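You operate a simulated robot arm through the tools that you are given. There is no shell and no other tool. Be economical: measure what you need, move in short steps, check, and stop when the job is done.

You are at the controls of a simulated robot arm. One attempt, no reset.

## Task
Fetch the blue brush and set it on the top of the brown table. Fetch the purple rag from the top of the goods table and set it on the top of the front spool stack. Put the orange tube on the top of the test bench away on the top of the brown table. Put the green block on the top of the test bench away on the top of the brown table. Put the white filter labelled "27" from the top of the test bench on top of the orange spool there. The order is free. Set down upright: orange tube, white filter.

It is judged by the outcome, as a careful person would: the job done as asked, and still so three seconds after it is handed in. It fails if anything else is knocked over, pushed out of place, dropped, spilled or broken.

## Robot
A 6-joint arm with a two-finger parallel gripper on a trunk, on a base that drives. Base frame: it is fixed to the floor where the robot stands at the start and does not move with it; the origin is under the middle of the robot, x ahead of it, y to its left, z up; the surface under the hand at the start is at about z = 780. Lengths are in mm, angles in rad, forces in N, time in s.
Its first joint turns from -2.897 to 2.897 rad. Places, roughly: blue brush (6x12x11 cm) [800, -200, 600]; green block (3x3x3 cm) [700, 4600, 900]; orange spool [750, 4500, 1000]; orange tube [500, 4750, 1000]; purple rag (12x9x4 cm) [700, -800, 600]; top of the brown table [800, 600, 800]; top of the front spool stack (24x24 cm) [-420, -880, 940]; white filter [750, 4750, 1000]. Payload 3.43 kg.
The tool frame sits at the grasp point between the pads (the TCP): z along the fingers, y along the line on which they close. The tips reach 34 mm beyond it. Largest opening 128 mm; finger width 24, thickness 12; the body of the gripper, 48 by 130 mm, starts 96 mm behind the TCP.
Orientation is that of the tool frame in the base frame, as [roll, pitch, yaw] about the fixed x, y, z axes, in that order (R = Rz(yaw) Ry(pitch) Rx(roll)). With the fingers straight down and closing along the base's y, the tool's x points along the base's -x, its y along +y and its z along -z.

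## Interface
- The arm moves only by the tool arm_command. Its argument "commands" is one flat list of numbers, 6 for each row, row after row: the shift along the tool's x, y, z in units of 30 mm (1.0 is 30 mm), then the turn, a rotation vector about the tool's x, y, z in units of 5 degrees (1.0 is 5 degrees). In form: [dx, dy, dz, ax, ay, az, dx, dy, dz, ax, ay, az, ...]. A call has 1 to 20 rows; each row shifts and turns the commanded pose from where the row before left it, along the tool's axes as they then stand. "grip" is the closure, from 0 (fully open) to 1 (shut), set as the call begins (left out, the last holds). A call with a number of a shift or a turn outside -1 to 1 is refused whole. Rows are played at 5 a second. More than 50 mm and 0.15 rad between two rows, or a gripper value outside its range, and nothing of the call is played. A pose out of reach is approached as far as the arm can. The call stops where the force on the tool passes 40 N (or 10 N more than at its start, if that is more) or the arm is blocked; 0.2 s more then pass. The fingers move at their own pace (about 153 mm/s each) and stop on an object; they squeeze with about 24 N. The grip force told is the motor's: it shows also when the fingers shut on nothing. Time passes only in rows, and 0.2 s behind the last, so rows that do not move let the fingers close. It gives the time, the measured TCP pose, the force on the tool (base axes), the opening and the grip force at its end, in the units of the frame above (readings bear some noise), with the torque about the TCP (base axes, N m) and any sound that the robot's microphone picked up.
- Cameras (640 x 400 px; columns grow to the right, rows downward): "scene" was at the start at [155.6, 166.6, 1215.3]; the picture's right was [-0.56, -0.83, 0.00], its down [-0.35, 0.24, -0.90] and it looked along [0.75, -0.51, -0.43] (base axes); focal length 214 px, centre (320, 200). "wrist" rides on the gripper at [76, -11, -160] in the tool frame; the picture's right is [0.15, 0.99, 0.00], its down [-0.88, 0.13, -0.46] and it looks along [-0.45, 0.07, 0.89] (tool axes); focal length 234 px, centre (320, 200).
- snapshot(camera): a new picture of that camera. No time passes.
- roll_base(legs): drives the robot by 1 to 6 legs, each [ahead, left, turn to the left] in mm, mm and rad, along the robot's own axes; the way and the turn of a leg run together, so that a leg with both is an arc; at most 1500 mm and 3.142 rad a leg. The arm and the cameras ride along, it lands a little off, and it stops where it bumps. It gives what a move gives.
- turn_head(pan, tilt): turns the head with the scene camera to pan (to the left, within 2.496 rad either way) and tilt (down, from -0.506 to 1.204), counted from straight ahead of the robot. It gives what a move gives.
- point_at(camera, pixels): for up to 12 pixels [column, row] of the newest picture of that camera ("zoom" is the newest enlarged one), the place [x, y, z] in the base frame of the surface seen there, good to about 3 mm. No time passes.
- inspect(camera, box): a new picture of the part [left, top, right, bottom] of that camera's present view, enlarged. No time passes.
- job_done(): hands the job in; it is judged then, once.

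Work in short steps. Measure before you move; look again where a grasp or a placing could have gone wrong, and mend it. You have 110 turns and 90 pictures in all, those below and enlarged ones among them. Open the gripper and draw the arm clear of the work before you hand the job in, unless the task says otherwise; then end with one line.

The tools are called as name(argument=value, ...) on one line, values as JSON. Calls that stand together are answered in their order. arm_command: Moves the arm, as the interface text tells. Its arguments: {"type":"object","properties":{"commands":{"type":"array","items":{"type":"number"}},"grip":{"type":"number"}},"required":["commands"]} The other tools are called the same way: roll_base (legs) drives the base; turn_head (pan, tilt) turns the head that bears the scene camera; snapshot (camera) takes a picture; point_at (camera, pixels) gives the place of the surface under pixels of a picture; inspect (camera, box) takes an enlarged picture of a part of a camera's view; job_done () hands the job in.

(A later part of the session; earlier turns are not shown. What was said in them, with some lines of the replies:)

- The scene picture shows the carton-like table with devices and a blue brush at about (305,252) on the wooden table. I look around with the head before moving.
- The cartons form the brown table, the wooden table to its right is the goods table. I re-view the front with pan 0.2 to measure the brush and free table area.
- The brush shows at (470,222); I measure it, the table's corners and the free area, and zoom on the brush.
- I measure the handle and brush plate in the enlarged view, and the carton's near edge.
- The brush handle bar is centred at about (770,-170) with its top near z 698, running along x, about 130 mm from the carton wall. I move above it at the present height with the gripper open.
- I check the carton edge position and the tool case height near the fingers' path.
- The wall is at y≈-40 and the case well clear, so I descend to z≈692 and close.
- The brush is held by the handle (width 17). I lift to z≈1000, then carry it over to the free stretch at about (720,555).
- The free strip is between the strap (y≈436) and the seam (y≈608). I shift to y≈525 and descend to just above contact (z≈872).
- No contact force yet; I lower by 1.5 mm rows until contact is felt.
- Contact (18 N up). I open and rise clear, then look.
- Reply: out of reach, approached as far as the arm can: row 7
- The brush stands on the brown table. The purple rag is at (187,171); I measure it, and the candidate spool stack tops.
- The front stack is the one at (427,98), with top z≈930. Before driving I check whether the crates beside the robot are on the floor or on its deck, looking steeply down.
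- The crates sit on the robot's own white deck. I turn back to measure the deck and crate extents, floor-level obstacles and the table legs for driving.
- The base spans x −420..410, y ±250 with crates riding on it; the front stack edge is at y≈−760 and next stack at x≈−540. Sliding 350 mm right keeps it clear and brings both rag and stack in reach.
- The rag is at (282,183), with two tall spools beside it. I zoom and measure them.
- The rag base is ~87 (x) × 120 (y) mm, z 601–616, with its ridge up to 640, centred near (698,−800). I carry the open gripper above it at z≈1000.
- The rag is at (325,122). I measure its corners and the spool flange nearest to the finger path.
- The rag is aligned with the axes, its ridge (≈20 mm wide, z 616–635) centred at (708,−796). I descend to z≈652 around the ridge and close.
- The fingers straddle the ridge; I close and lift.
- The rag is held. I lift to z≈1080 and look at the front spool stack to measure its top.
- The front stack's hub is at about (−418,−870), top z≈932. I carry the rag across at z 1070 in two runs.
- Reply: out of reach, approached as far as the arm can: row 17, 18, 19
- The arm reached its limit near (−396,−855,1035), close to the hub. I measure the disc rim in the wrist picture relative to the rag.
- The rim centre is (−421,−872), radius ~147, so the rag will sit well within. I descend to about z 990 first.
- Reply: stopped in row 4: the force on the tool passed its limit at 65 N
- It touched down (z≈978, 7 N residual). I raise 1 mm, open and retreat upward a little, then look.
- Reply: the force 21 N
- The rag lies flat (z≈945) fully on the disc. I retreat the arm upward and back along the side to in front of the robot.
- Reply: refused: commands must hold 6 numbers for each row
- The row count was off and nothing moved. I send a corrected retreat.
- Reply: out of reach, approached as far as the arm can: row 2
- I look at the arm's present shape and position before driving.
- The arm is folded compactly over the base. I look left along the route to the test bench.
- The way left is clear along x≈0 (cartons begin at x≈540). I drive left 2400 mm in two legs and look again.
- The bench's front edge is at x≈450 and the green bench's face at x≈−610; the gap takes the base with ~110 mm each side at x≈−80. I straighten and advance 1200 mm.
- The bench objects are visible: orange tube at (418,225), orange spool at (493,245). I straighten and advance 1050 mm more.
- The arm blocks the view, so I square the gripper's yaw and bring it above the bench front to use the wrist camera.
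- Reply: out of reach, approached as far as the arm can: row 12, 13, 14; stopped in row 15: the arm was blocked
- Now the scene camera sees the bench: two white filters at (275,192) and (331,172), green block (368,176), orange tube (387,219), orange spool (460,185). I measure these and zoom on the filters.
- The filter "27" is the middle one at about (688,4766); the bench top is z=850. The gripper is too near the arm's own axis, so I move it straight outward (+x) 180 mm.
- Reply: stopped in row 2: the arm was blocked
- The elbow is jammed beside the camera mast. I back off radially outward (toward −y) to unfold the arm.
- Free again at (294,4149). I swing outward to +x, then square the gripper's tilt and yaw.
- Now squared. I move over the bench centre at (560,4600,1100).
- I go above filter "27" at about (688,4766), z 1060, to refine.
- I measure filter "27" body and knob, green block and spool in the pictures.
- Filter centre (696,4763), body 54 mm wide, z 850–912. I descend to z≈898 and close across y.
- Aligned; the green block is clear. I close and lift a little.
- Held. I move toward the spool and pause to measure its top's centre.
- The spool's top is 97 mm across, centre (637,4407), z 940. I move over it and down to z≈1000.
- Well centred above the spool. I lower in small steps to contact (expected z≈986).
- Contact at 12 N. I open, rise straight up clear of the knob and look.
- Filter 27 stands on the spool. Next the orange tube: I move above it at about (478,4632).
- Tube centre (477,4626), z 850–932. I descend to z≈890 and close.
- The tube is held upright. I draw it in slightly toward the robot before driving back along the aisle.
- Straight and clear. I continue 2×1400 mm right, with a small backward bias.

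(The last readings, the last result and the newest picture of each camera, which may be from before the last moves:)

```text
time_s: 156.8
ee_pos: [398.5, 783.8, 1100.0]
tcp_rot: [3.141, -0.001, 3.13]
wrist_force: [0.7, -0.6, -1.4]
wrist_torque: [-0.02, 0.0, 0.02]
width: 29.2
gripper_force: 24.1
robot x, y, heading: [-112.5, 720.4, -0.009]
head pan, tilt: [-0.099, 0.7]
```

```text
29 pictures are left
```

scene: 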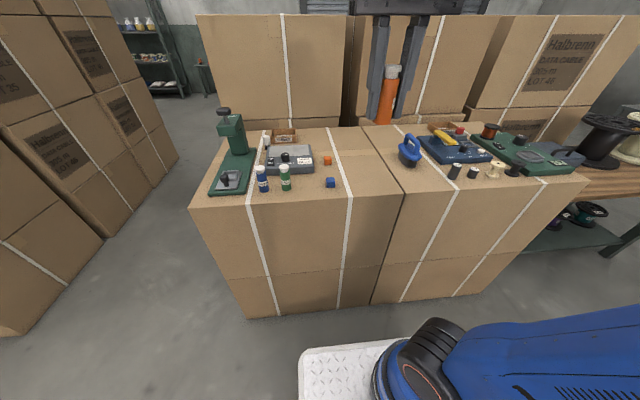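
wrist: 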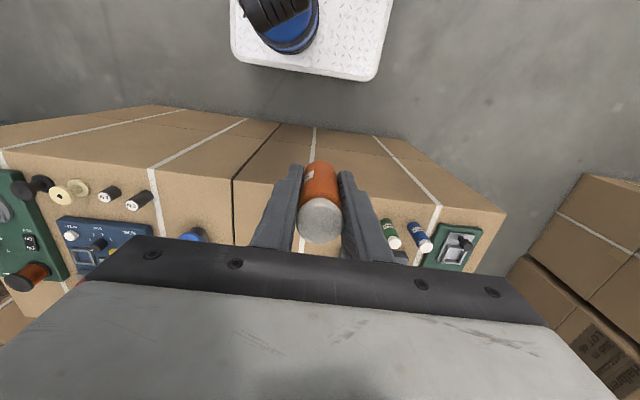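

The free patch between the seam (y≈608) and left strap (y≈776) suits the tube: target (720,690). I move over it at height.

arm_command(commands=[-0.976, -0.285, 0, 0, 0, 0, -0.976, -0.285, 0, 0, 0, 0, -0.976, -0.285, 0, 0, 0, 0, -0.976, -0.285, 0, 0, 0, 0, -0.976, -0.285, 0, 0, 0, 0, -0.976, -0.285, 0, 0, 0, 0, -0.976, -0.285, 0, 0, 0, 0, -0.976, -0.285, 0, 0, 0, 0, -0.976, -0.285, 0, 0, 0, 0, -0.976, -0.285, 0, 0, 0, 0, -0.976, -0.285, 0, 0, 0, 0])

arm_command(commands=[0, 0, 1, 0, 0, 0, 0, 0, 1, 0, 0, 0, 0, 0, 1, 0, 0, 0, 0, 0, 1, 0, 0, 0, 0, 0, 1, 0, 0, 0])

snapshot(camera="wrist")

```text
time_s: 159.2
ee_pos: [719.8, 687.9, 1099.2]
tcp_rot: [3.141, 0.0, 3.129]
wrist_force: [-0.8, 0.1, -1.0]
wrist_torque: [-0.01, -0.04, -0.02]
width: 29.0
gripper_force: 23.4
robot x, y, heading: [-118.6, 715.2, -0.008]
head pan, tilt: [-0.099, 0.7]
```

```text
time_s: 160.4
ee_pos: [720.7, 686.5, 948.3]
tcp_rot: [-3.141, 0.001, 3.129]
wrist_force: [0.0, 0.0, -1.2]
wrist_torque: [0.01, -0.02, -0.01]
width: 29.0
gripper_force: 24.0
robot x, y, heading: [-115.8, 716.6, -0.012]
head pan, tilt: [-0.099, 0.7]
```

```text
28 pictures are left
```

wrist: 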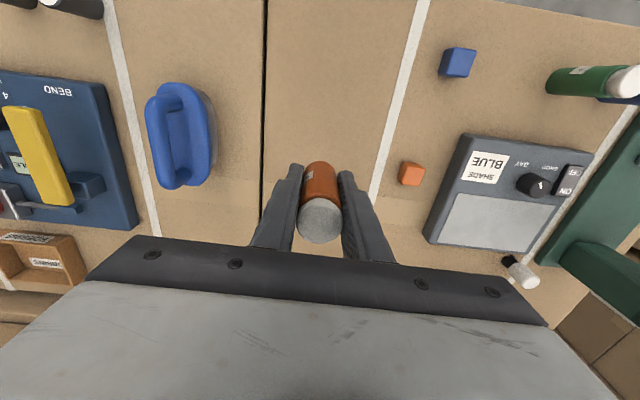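

I check clearance of the orange block and brush to the opened fingers.

point_at(camera="wrist", pixels=[[400, 172], [413, 172], [215, 140], [263, 150], [395, 110], [300, 130], [330, 130]])

arm_command(commands=[0, 0, 1, 0, 0, 0, 0, 0, 1, 0, 0, 0, 0, 0, 1, 0, 0, 0, 0, 0, 1, 0, 0, 0])

```text
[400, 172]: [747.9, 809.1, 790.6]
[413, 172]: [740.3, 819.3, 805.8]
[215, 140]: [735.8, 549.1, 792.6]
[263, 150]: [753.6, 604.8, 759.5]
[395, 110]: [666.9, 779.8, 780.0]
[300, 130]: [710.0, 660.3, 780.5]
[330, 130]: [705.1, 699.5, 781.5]
```

```text
time_s: 161.4
ee_pos: [719.5, 688.1, 828.5]
tcp_rot: [3.141, -0.001, 3.129]
wrist_force: [0.4, 0.1, -1.2]
wrist_torque: [0.0, -0.03, -0.03]
width: 28.9
gripper_force: 24.9
robot x, y, heading: [-111.9, 715.7, -0.007]
head pan, tilt: [-0.099, 0.7]
```

Clear. I creep down to contact (expected z≈820).

arm_command(commands=[0, 0, 0.18, 0, 0, 0, 0, 0, 0.05, 0, 0, 0])

arm_command(commands=[0, 0, 0.05, 0, 0, 0])

```text
time_s: 162.0
ee_pos: [719.4, 688.4, 821.9]
tcp_rot: [-3.14, 0.0, 3.128]
wrist_force: [1.0, -0.8, -1.1]
wrist_torque: [0.02, -0.03, -0.03]
width: 29.3
gripper_force: 23.5
robot x, y, heading: [-114.8, 715.2, -0.009]
head pan, tilt: [-0.099, 0.7]
```

```text
time_s: 162.4
ee_pos: [718.9, 687.1, 819.5]
tcp_rot: [-3.14, -0.001, 3.129]
wrist_force: [0.9, 0.9, -1.4]
wrist_torque: [-0.01, 0.05, 0.02]
width: 29.2
gripper_force: 23.6
robot x, y, heading: [-114.3, 715.7, -0.008]
head pan, tilt: [-0.099, 0.7]
```

arm_command(commands=[0, 0, 0.05, 0, 0, 0])

```text
time_s: 162.8
ee_pos: [718.6, 687.7, 820.6]
tcp_rot: [-3.141, 0.001, 3.13]
wrist_force: [-0.6, 0.5, 7.6]
wrist_torque: [-0.02, 0.04, 0.02]
width: 29.3
gripper_force: 23.8
robot x, y, heading: [-115.8, 714.0, -0.013]
head pan, tilt: [-0.099, 0.7]
```

Contact. I open, rise and check.

arm_command(commands=[0, 0, 0, 0, 0, 0, 0, 0, 0, 0, 0, 0, 0, 0, 0, 0, 0, 0], grip=0)

arm_command(commands=[0, 0, -1, 0, 0, 0, 0, 0, -1, 0, 0, 0, 0, 0, -1, 0, 0, 0, 0, 0, -1, 0, 0, 0, 0, 0, -1, 0, 0, 0, 0, 0, -1, 0, 0, 0, 0, 0, -1, 0, 0, 0, 0, 0, -1, 0, 0, 0, 0, 0, -1, 0, 0, 0])

snapshot(camera="scene")

```text
time_s: 163.6
ee_pos: [718.6, 686.3, 817.5]
tcp_rot: [-3.141, 0.0, 3.128]
wrist_force: [0.0, -0.1, -0.1]
wrist_torque: [0.02, 0.0, 0.03]
width: 128.2
gripper_force: 0.1
robot x, y, heading: [-115.8, 716.2, -0.009]
head pan, tilt: [-0.099, 0.7]
```

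```text
time_s: 165.6
ee_pos: [719.0, 687.3, 1091.3]
tcp_rot: [3.141, 0.0, 3.13]
wrist_force: [0.2, 0.2, 0.3]
wrist_torque: [-0.01, 0.02, -0.02]
width: 127.9
gripper_force: 0.1
robot x, y, heading: [-115.4, 716.5, -0.009]
head pan, tilt: [-0.099, 0.7]
```

```text
27 pictures are left
```

scene: 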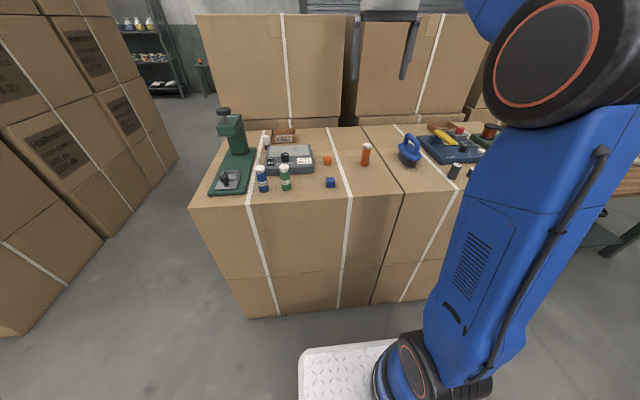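

The tube stands upright at (365,154). I draw the arm back in and drive left again toward the bench, straightening first.

arm_command(commands=[0.976, 0.285, 0, 0, 0, 0, 0.976, 0.285, 0, 0, 0, 0, 0.976, 0.285, 0, 0, 0, 0, 0.976, 0.285, 0, 0, 0, 0, 0.976, 0.285, 0, 0, 0, 0, 0.976, 0.285, 0, 0, 0, 0, 0.976, 0.285, 0, 0, 0, 0, 0.976, 0.285, 0, 0, 0, 0, 0.976, 0.285, 0, 0, 0, 0, 0.976, 0.285, 0, 0, 0, 0, 0.976, 0.285, 0, 0, 0, 0])

roll_base(legs=[[30, 0, 0.009], [0, 1400, 0]])

```text
time_s: 168.0
ee_pos: [397.0, 785.5, 1088.8]
tcp_rot: [-3.139, 0.001, 3.129]
wrist_force: [1.3, -0.1, 0.0]
wrist_torque: [-0.03, 0.01, 0.0]
width: 127.8
gripper_force: 0.0
robot x, y, heading: [-112.5, 716.8, -0.014]
head pan, tilt: [-0.099, 0.7]
```

```text
time_s: 175.4
ee_pos: [421.8, 2184.7, 1089.4]
tcp_rot: [3.141, 0.0, -3.14]
wrist_force: [0.2, 0.4, -0.4]
wrist_torque: [0.0, 0.0, 0.02]
width: 128.0
gripper_force: 0.1
robot x, y, heading: [-85.8, 2106.3, 0.003]
head pan, tilt: [-0.099, 0.7]
```

Straight at x≈−86. I continue 1300 and then 1100 mm left.

roll_base(legs=[[0, 1300, 0]])

roll_base(legs=[[0, 0, -0.005], [0, 1100, 0]])

turn_head(pan=0.0, tilt=0.6)

snapshot(camera="scene")

```text
time_s: 181.9
ee_pos: [426.7, 3481.1, 1089.7]
tcp_rot: [-3.139, 0.0, 3.134]
wrist_force: [-0.1, 0.3, 0.3]
wrist_torque: [0.01, 0.02, -0.01]
width: 128.1
gripper_force: 0.2
robot x, y, heading: [-86.8, 3409.8, -0.008]
head pan, tilt: [-0.099, 0.7]
```

```text
time_s: 187.9
ee_pos: [438.7, 4588.5, 1089.8]
tcp_rot: [3.141, 0.001, 3.132]
wrist_force: [0.3, 0.9, 0.5]
wrist_torque: [-0.04, -0.02, -0.01]
width: 127.9
gripper_force: 0.1
robot x, y, heading: [-69.6, 4521.8, -0.011]
head pan, tilt: [-0.099, 0.7]
```

```text
time_s: 188.6
ee_pos: [438.3, 4587.0, 1089.9]
tcp_rot: [3.141, -0.001, 3.131]
wrist_force: [0.1, 0.6, -0.5]
wrist_torque: [-0.02, 0.01, -0.01]
width: 127.9
gripper_force: 0.0
robot x, y, heading: [-73.1, 4518.0, -0.005]
head pan, tilt: [0.0, 0.6]
```

```text
26 pictures are left
```

scene: 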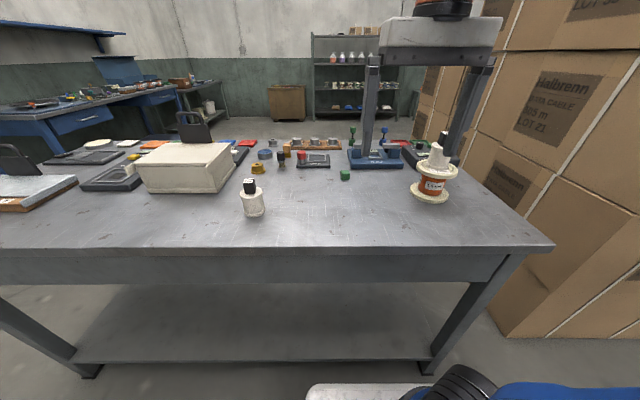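

The green block is at (345,174). I move above (733,4642), z≈1000.

arm_command(commands=[-0.983, 0.18, 0.3, 0, 0, 0, -0.983, 0.18, 0.3, 0, 0, 0, -0.983, 0.18, 0.3, 0, 0, 0, -0.983, 0.18, 0.3, 0, 0, 0, -0.983, 0.18, 0.3, 0, 0, 0, -0.983, 0.18, 0.3, 0, 0, 0, -0.983, 0.18, 0.3, 0, 0, 0, -0.983, 0.18, 0.3, 0, 0, 0, -0.983, 0.18, 0.3, 0, 0, 0, -0.983, 0.18, 0.3, 0, 0, 0])

snapshot(camera="wrist")

```text
time_s: 190.8
ee_pos: [732.6, 4637.1, 999.6]
tcp_rot: [-3.141, 0.003, 3.13]
wrist_force: [0.3, 0.2, 0.7]
wrist_torque: [0.01, -0.07, -0.02]
width: 128.1
gripper_force: 0.1
robot x, y, heading: [-73.6, 4515.2, -0.011]
head pan, tilt: [0.0, 0.6]
```

```text
25 pictures are left
```

wrist: 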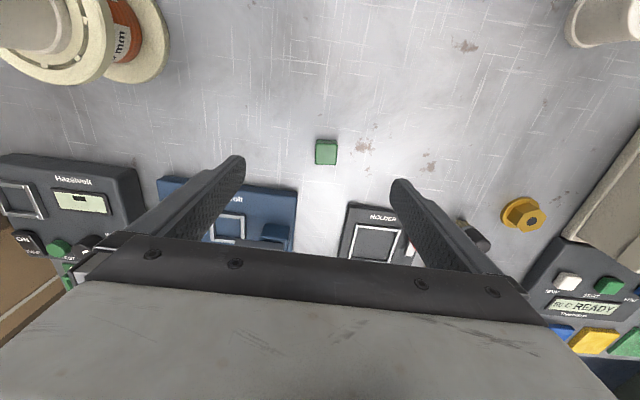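

point_at(camera="wrist", pixels=[[326, 148], [316, 158], [336, 158], [326, 162], [290, 190], [352, 207], [270, 188], [240, 190], [175, 182]])

inspect(camera="wrist", box=[150, 120, 470, 260])

```text
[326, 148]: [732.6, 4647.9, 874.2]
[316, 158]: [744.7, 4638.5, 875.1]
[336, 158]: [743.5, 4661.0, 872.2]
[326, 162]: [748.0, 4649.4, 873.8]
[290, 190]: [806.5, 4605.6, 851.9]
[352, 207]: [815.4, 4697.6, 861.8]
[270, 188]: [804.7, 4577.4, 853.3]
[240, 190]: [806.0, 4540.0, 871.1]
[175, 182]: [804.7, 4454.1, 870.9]
```

```text
2.00 times, centred on (310, 190) of wrist
```

zoom: 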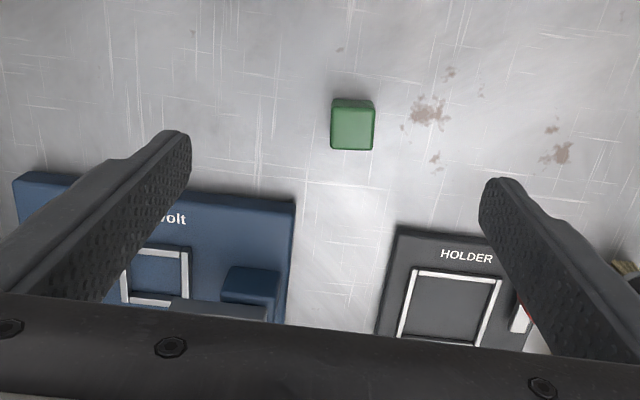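

Block centre ≈(737,4649), z 850–875; devices begin at x≈805, clear. I descend to z≈889 and grip.

arm_command(commands=[-0.15, 0.4, 0.68, 0, 0, 0, 0, 0, 1, 0, 0, 0, 0, 0, 1, 0, 0, 0, 0, 0, 1, 0, 0, 0], grip=0.3)

arm_command(commands=[0, 0, 0, 0, 0, 0, 0, 0, 0, 0, 0, 0, 0, 0, 0, 0, 0, 0], grip=1)

arm_command(commands=[0, 0, -1, 0, 0, 0, 0, 0, -1, 0, 0, 0, 0, 0, -1, 0, 0, 0])

snapshot(camera="wrist")

```text
time_s: 191.8
ee_pos: [737.7, 4651.0, 887.2]
tcp_rot: [3.141, 0.0, 3.132]
wrist_force: [0.1, 0.1, 0.1]
wrist_torque: [0.03, -0.03, 0.02]
width: 89.8
gripper_force: 0.0
robot x, y, heading: [-77.0, 4519.1, -0.008]
head pan, tilt: [0.0, 0.6]
```

```text
time_s: 192.6
ee_pos: [736.9, 4650.1, 887.3]
tcp_rot: [-3.141, 0.001, 3.132]
wrist_force: [-0.4, -0.1, 0.4]
wrist_torque: [0.03, 0.02, 0.02]
width: 26.7
gripper_force: 23.9
robot x, y, heading: [-72.5, 4516.5, -0.013]
head pan, tilt: [0.0, 0.6]
```

```text
time_s: 193.3
ee_pos: [739.2, 4651.7, 979.0]
tcp_rot: [3.141, -0.003, 3.131]
wrist_force: [0.5, -1.0, -0.6]
wrist_torque: [-0.02, -0.02, 0.0]
width: 26.5
gripper_force: 23.9
robot x, y, heading: [-69.4, 4520.9, -0.009]
head pan, tilt: [0.0, 0.6]
```

```text
23 pictures are left
```

wrist: 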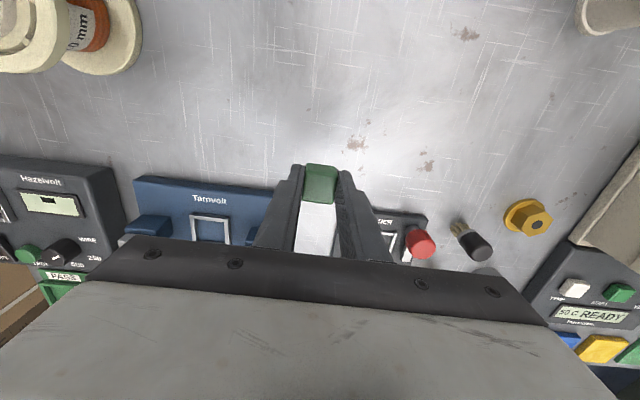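

The block is held. I raise and retract, check the bench, and drive back.

arm_command(commands=[0.927, -0.2, -0.35, 0, 0, 0, 0.927, -0.2, -0.35, 0, 0, 0, 0.927, -0.2, -0.35, 0, 0, 0, 0.927, -0.2, -0.35, 0, 0, 0, 0.927, -0.2, -0.35, 0, 0, 0, 0.927, -0.2, -0.35, 0, 0, 0, 0.927, -0.2, -0.35, 0, 0, 0, 0.927, -0.2, -0.35, 0, 0, 0, 0.927, -0.2, -0.35, 0, 0, 0, 0.927, -0.2, -0.35, 0, 0, 0, 0.927, -0.2, -0.35, 0, 0, 0])

snapshot(camera="scene")

roll_base(legs=[[0, 0, 0.009], [0, -1000, 0]])

```text
time_s: 195.8
ee_pos: [433.5, 4588.5, 1095.1]
tcp_rot: [3.141, -0.002, 3.132]
wrist_force: [0.0, -0.2, -0.6]
wrist_torque: [-0.02, 0.02, 0.03]
width: 26.6
gripper_force: 24.5
robot x, y, heading: [-70.6, 4519.5, -0.004]
head pan, tilt: [0.0, 0.6]
```

```text
22 pictures are left
```

scene: 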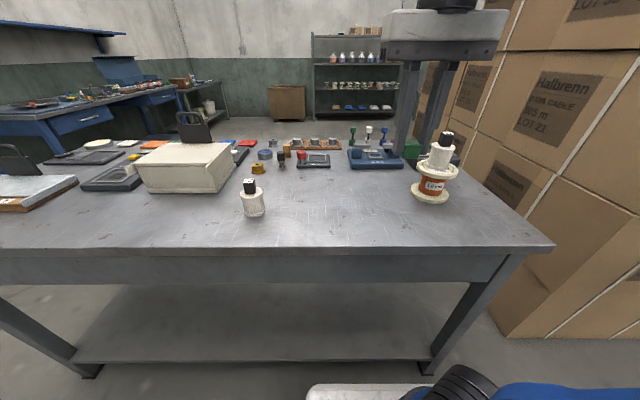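

```text
time_s: 201.2
ee_pos: [432.3, 3593.8, 1095.6]
tcp_rot: [-3.141, 0.0, 3.14]
wrist_force: [0.1, 1.0, 0.5]
wrist_torque: [-0.02, 0.03, -0.01]
width: 26.7
gripper_force: 24.0
robot x, y, heading: [-72.2, 3518.7, -0.002]
head pan, tilt: [0.0, 0.6]
```

The bench is in order and the way is straight. I continue right 2×1400 mm.

roll_base(legs=[[-25, -1400, 0]])

roll_base(legs=[[-10, -1400, 0]])

turn_head(pan=0.1, tilt=0.7)

snapshot(camera="scene")

point_at(camera="scene", pixels=[[400, 160], [380, 180], [420, 150]])

```text
time_s: 208.1
ee_pos: [412.5, 2223.0, 1095.1]
tcp_rot: [3.141, 0.001, -3.133]
wrist_force: [0.3, 0.2, 0.2]
wrist_torque: [0.01, 0.0, -0.02]
width: 26.7
gripper_force: 24.2
robot x, y, heading: [-88.6, 2146.1, 0.011]
head pan, tilt: [0.0, 0.6]
```

```text
time_s: 215.2
ee_pos: [425.6, 807.3, 1096.2]
tcp_rot: [-3.14, 0.001, -3.122]
wrist_force: [0.4, -0.1, -0.2]
wrist_torque: [-0.03, -0.02, -0.01]
width: 26.7
gripper_force: 24.0
robot x, y, heading: [-75.1, 725.9, 0.022]
head pan, tilt: [0.0, 0.6]
```

```text
time_s: 215.9
ee_pos: [424.6, 806.8, 1095.9]
tcp_rot: [3.142, 0.0, -3.121]
wrist_force: [-0.2, 0.1, -0.2]
wrist_torque: [0.0, -0.04, 0.02]
width: 26.9
gripper_force: 24.6
robot x, y, heading: [-78.9, 723.2, 0.023]
head pan, tilt: [0.099, 0.7]
```

```text
21 pictures are left
```

scene: 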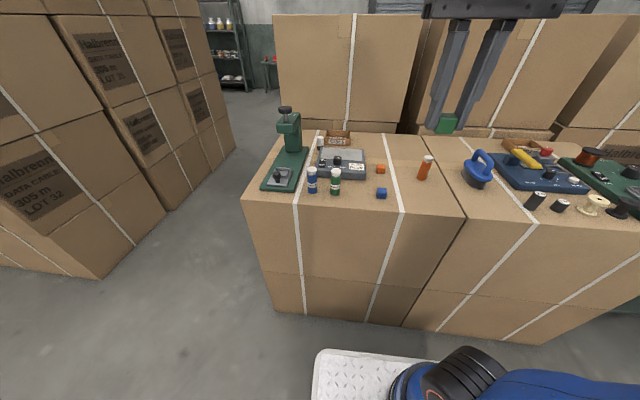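

```text
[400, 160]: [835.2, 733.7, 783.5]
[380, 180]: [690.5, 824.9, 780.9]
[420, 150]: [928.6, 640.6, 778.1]
```

I place the green block at (620,690), 100 mm in front of the tube. I move over there and descend to z≈826.

arm_command(commands=[-0.917, -0.576, 0, 0, 0, 0, -0.917, -0.576, 0, 0, 0, 0, -0.917, -0.576, 0, 0, 0, 0, -0.917, -0.576, 0, 0, 0, 0, -0.917, -0.576, 0, 0, 0, 0, -0.917, -0.576, 0, 0, 0, 0, -0.917, -0.576, 0, 0, 0, 0])

arm_command(commands=[0, 0, 1, 0, 0, 0, 0, 0, 1, 0, 0, 0, 0, 0, 1, 0, 0, 0, 0, 0, 1, 0, 0, 0, 0, 0, 1, 0, 0, 0, 0, 0, 1, 0, 0, 0])

snapshot(camera="wrist")

```text
time_s: 217.5
ee_pos: [619.5, 689.1, 1097.8]
tcp_rot: [-3.141, 0.001, -3.121]
wrist_force: [0.0, -0.2, 0.0]
wrist_torque: [0.01, -0.06, 0.04]
width: 26.7
gripper_force: 23.8
robot x, y, heading: [-75.1, 718.9, 0.022]
head pan, tilt: [0.099, 0.7]
```

```text
time_s: 218.9
ee_pos: [618.8, 689.4, 915.8]
tcp_rot: [3.141, 0.0, -3.122]
wrist_force: [-0.4, 0.7, -0.3]
wrist_torque: [-0.01, -0.02, -0.03]
width: 26.7
gripper_force: 24.3
robot x, y, heading: [-76.4, 723.9, 0.022]
head pan, tilt: [0.099, 0.7]
```

```text
20 pictures are left
```

wrist: 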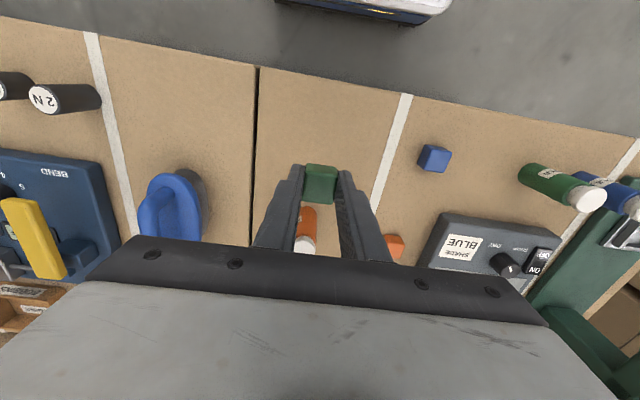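

Clear of the tube, brush and blue block. I go down to z≈826, then creep.

arm_command(commands=[0, 0, 1, 0, 0, 0, 0, 0, 1, 0, 0, 0, 0, 0, 1, 0, 0, 0, 0, 0, 0.15, 0, 0, 0])

arm_command(commands=[0, 0, 0.06, 0, 0, 0])

arm_command(commands=[0, 0, 0.06, 0, 0, 0])

```text
time_s: 219.9
ee_pos: [618.0, 690.2, 822.1]
tcp_rot: [3.141, 0.0, -3.119]
wrist_force: [-0.4, 0.4, -0.4]
wrist_torque: [0.01, -0.03, 0.04]
width: 26.7
gripper_force: 24.1
robot x, y, heading: [-73.7, 718.3, 0.026]
head pan, tilt: [0.099, 0.7]
```

```text
time_s: 220.3
ee_pos: [619.4, 689.6, 819.0]
tcp_rot: [3.139, -0.002, -3.119]
wrist_force: [-0.2, 0.4, -0.8]
wrist_torque: [0.0, 0.0, 0.01]
width: 26.4
gripper_force: 24.0
robot x, y, heading: [-79.6, 724.0, 0.02]
head pan, tilt: [0.099, 0.7]
```

```text
time_s: 220.7
ee_pos: [619.3, 688.9, 817.3]
tcp_rot: [-3.141, 0.001, -3.119]
wrist_force: [-1.2, -1.2, -0.5]
wrist_torque: [0.01, -0.03, -0.01]
width: 26.4
gripper_force: 24.6
robot x, y, heading: [-76.9, 721.6, 0.023]
head pan, tilt: [0.099, 0.7]
```

arm_command(commands=[0, 0, 0.05, 0, 0, 0])

```text
time_s: 221.1
ee_pos: [620.5, 689.4, 817.1]
tcp_rot: [-3.141, 0.001, -3.121]
wrist_force: [0.5, -0.9, 17.9]
wrist_torque: [-0.02, -0.02, 0.01]
width: 26.7
gripper_force: 23.5
robot x, y, heading: [-75.4, 725.2, 0.025]
head pan, tilt: [0.099, 0.7]
```

Contact. I release, rise and check.

arm_command(commands=[0, 0, -0.03, 0, 0, 0, 0, 0, 0, 0, 0, 0], grip=0)

arm_command(commands=[0, 0, -1, 0, 0, 0, 0, 0, -1, 0, 0, 0, 0, 0, -1, 0, 0, 0, 0, 0, -1, 0, 0, 0, 0, 0, -1, 0, 0, 0, 0, 0, -1, 0, 0, 0, 0, 0, -1, 0, 0, 0, 0, 0, -1, 0, 0, 0])

snapshot(camera="wrist")

turn_head(pan=-1.8, tilt=0.3)

inspect(camera="scene", box=[200, 100, 440, 250])

```text
time_s: 221.7
ee_pos: [619.2, 690.1, 816.9]
tcp_rot: [3.141, -0.001, -3.121]
wrist_force: [0.2, -0.6, -0.1]
wrist_torque: [0.01, 0.0, -0.02]
width: 127.9
gripper_force: 0.0
robot x, y, heading: [-76.4, 724.1, 0.022]
head pan, tilt: [0.099, 0.7]
```

```text
time_s: 223.5
ee_pos: [617.3, 690.0, 1056.1]
tcp_rot: [-3.141, -0.002, -3.122]
wrist_force: [0.3, 0.0, -0.3]
wrist_torque: [-0.01, 0.01, -0.01]
width: 128.0
gripper_force: 0.2
robot x, y, heading: [-78.8, 720.8, 0.023]
head pan, tilt: [0.099, 0.7]
```

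```text
19 pictures are left
```

wrist: 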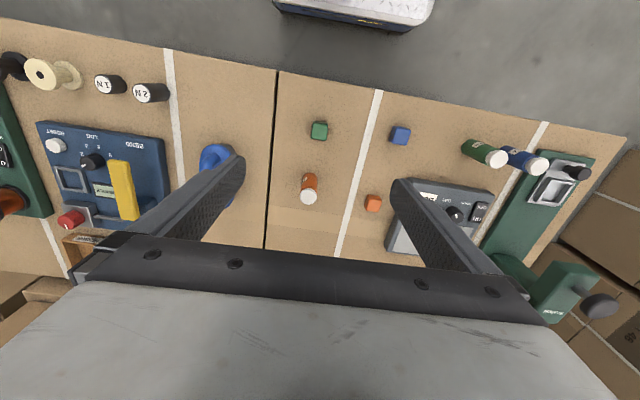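

```text
time_s: 225.3
ee_pos: [618.2, 689.5, 1056.1]
tcp_rot: [-3.141, 0.0, -3.12]
wrist_force: [0.2, 0.2, 0.7]
wrist_torque: [-0.02, 0.01, -0.03]
width: 127.9
gripper_force: 0.1
robot x, y, heading: [-75.4, 723.3, 0.025]
head pan, tilt: [-1.799, 0.3]
```

```text
2.67 times, centred on (320, 175) of scene
```

zoom: 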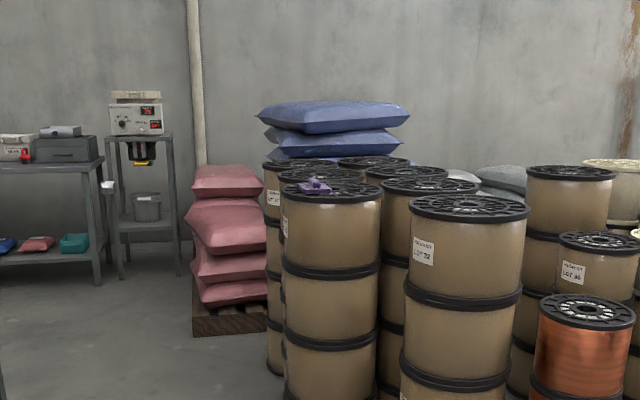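

All items are placed: block, tube and brush on the brown table, the rag on the front stack. I draw the arm back from the table.

arm_command(commands=[0.9, 0.5, -0.2, 0, 0, 0, 0.9, 0.5, -0.2, 0, 0, 0, 0.9, 0.5, -0.2, 0, 0, 0, 0.9, 0.5, -0.2, 0, 0, 0, 0.9, 0.5, -0.2, 0, 0, 0, 0.9, 0.5, -0.2, 0, 0, 0])

job_done()

```text
time_s: 226.7
ee_pos: [455.5, 778.5, 1091.4]
tcp_rot: [3.141, 0.001, -3.121]
wrist_force: [-0.1, -0.7, -0.2]
wrist_torque: [-0.01, 0.08, -0.01]
width: 128.2
gripper_force: 0.0
robot x, y, heading: [-80.0, 724.6, 0.018]
head pan, tilt: [-1.799, 0.3]
```

```text
The job is handed in.
```

The job is done and handed in: the brush, the upright orange tube and the green block are on the brown table, the purple rag lies flat on the front spool stack (off-centre but fully on the disc), and filter "27" stands upright on the orange spool.
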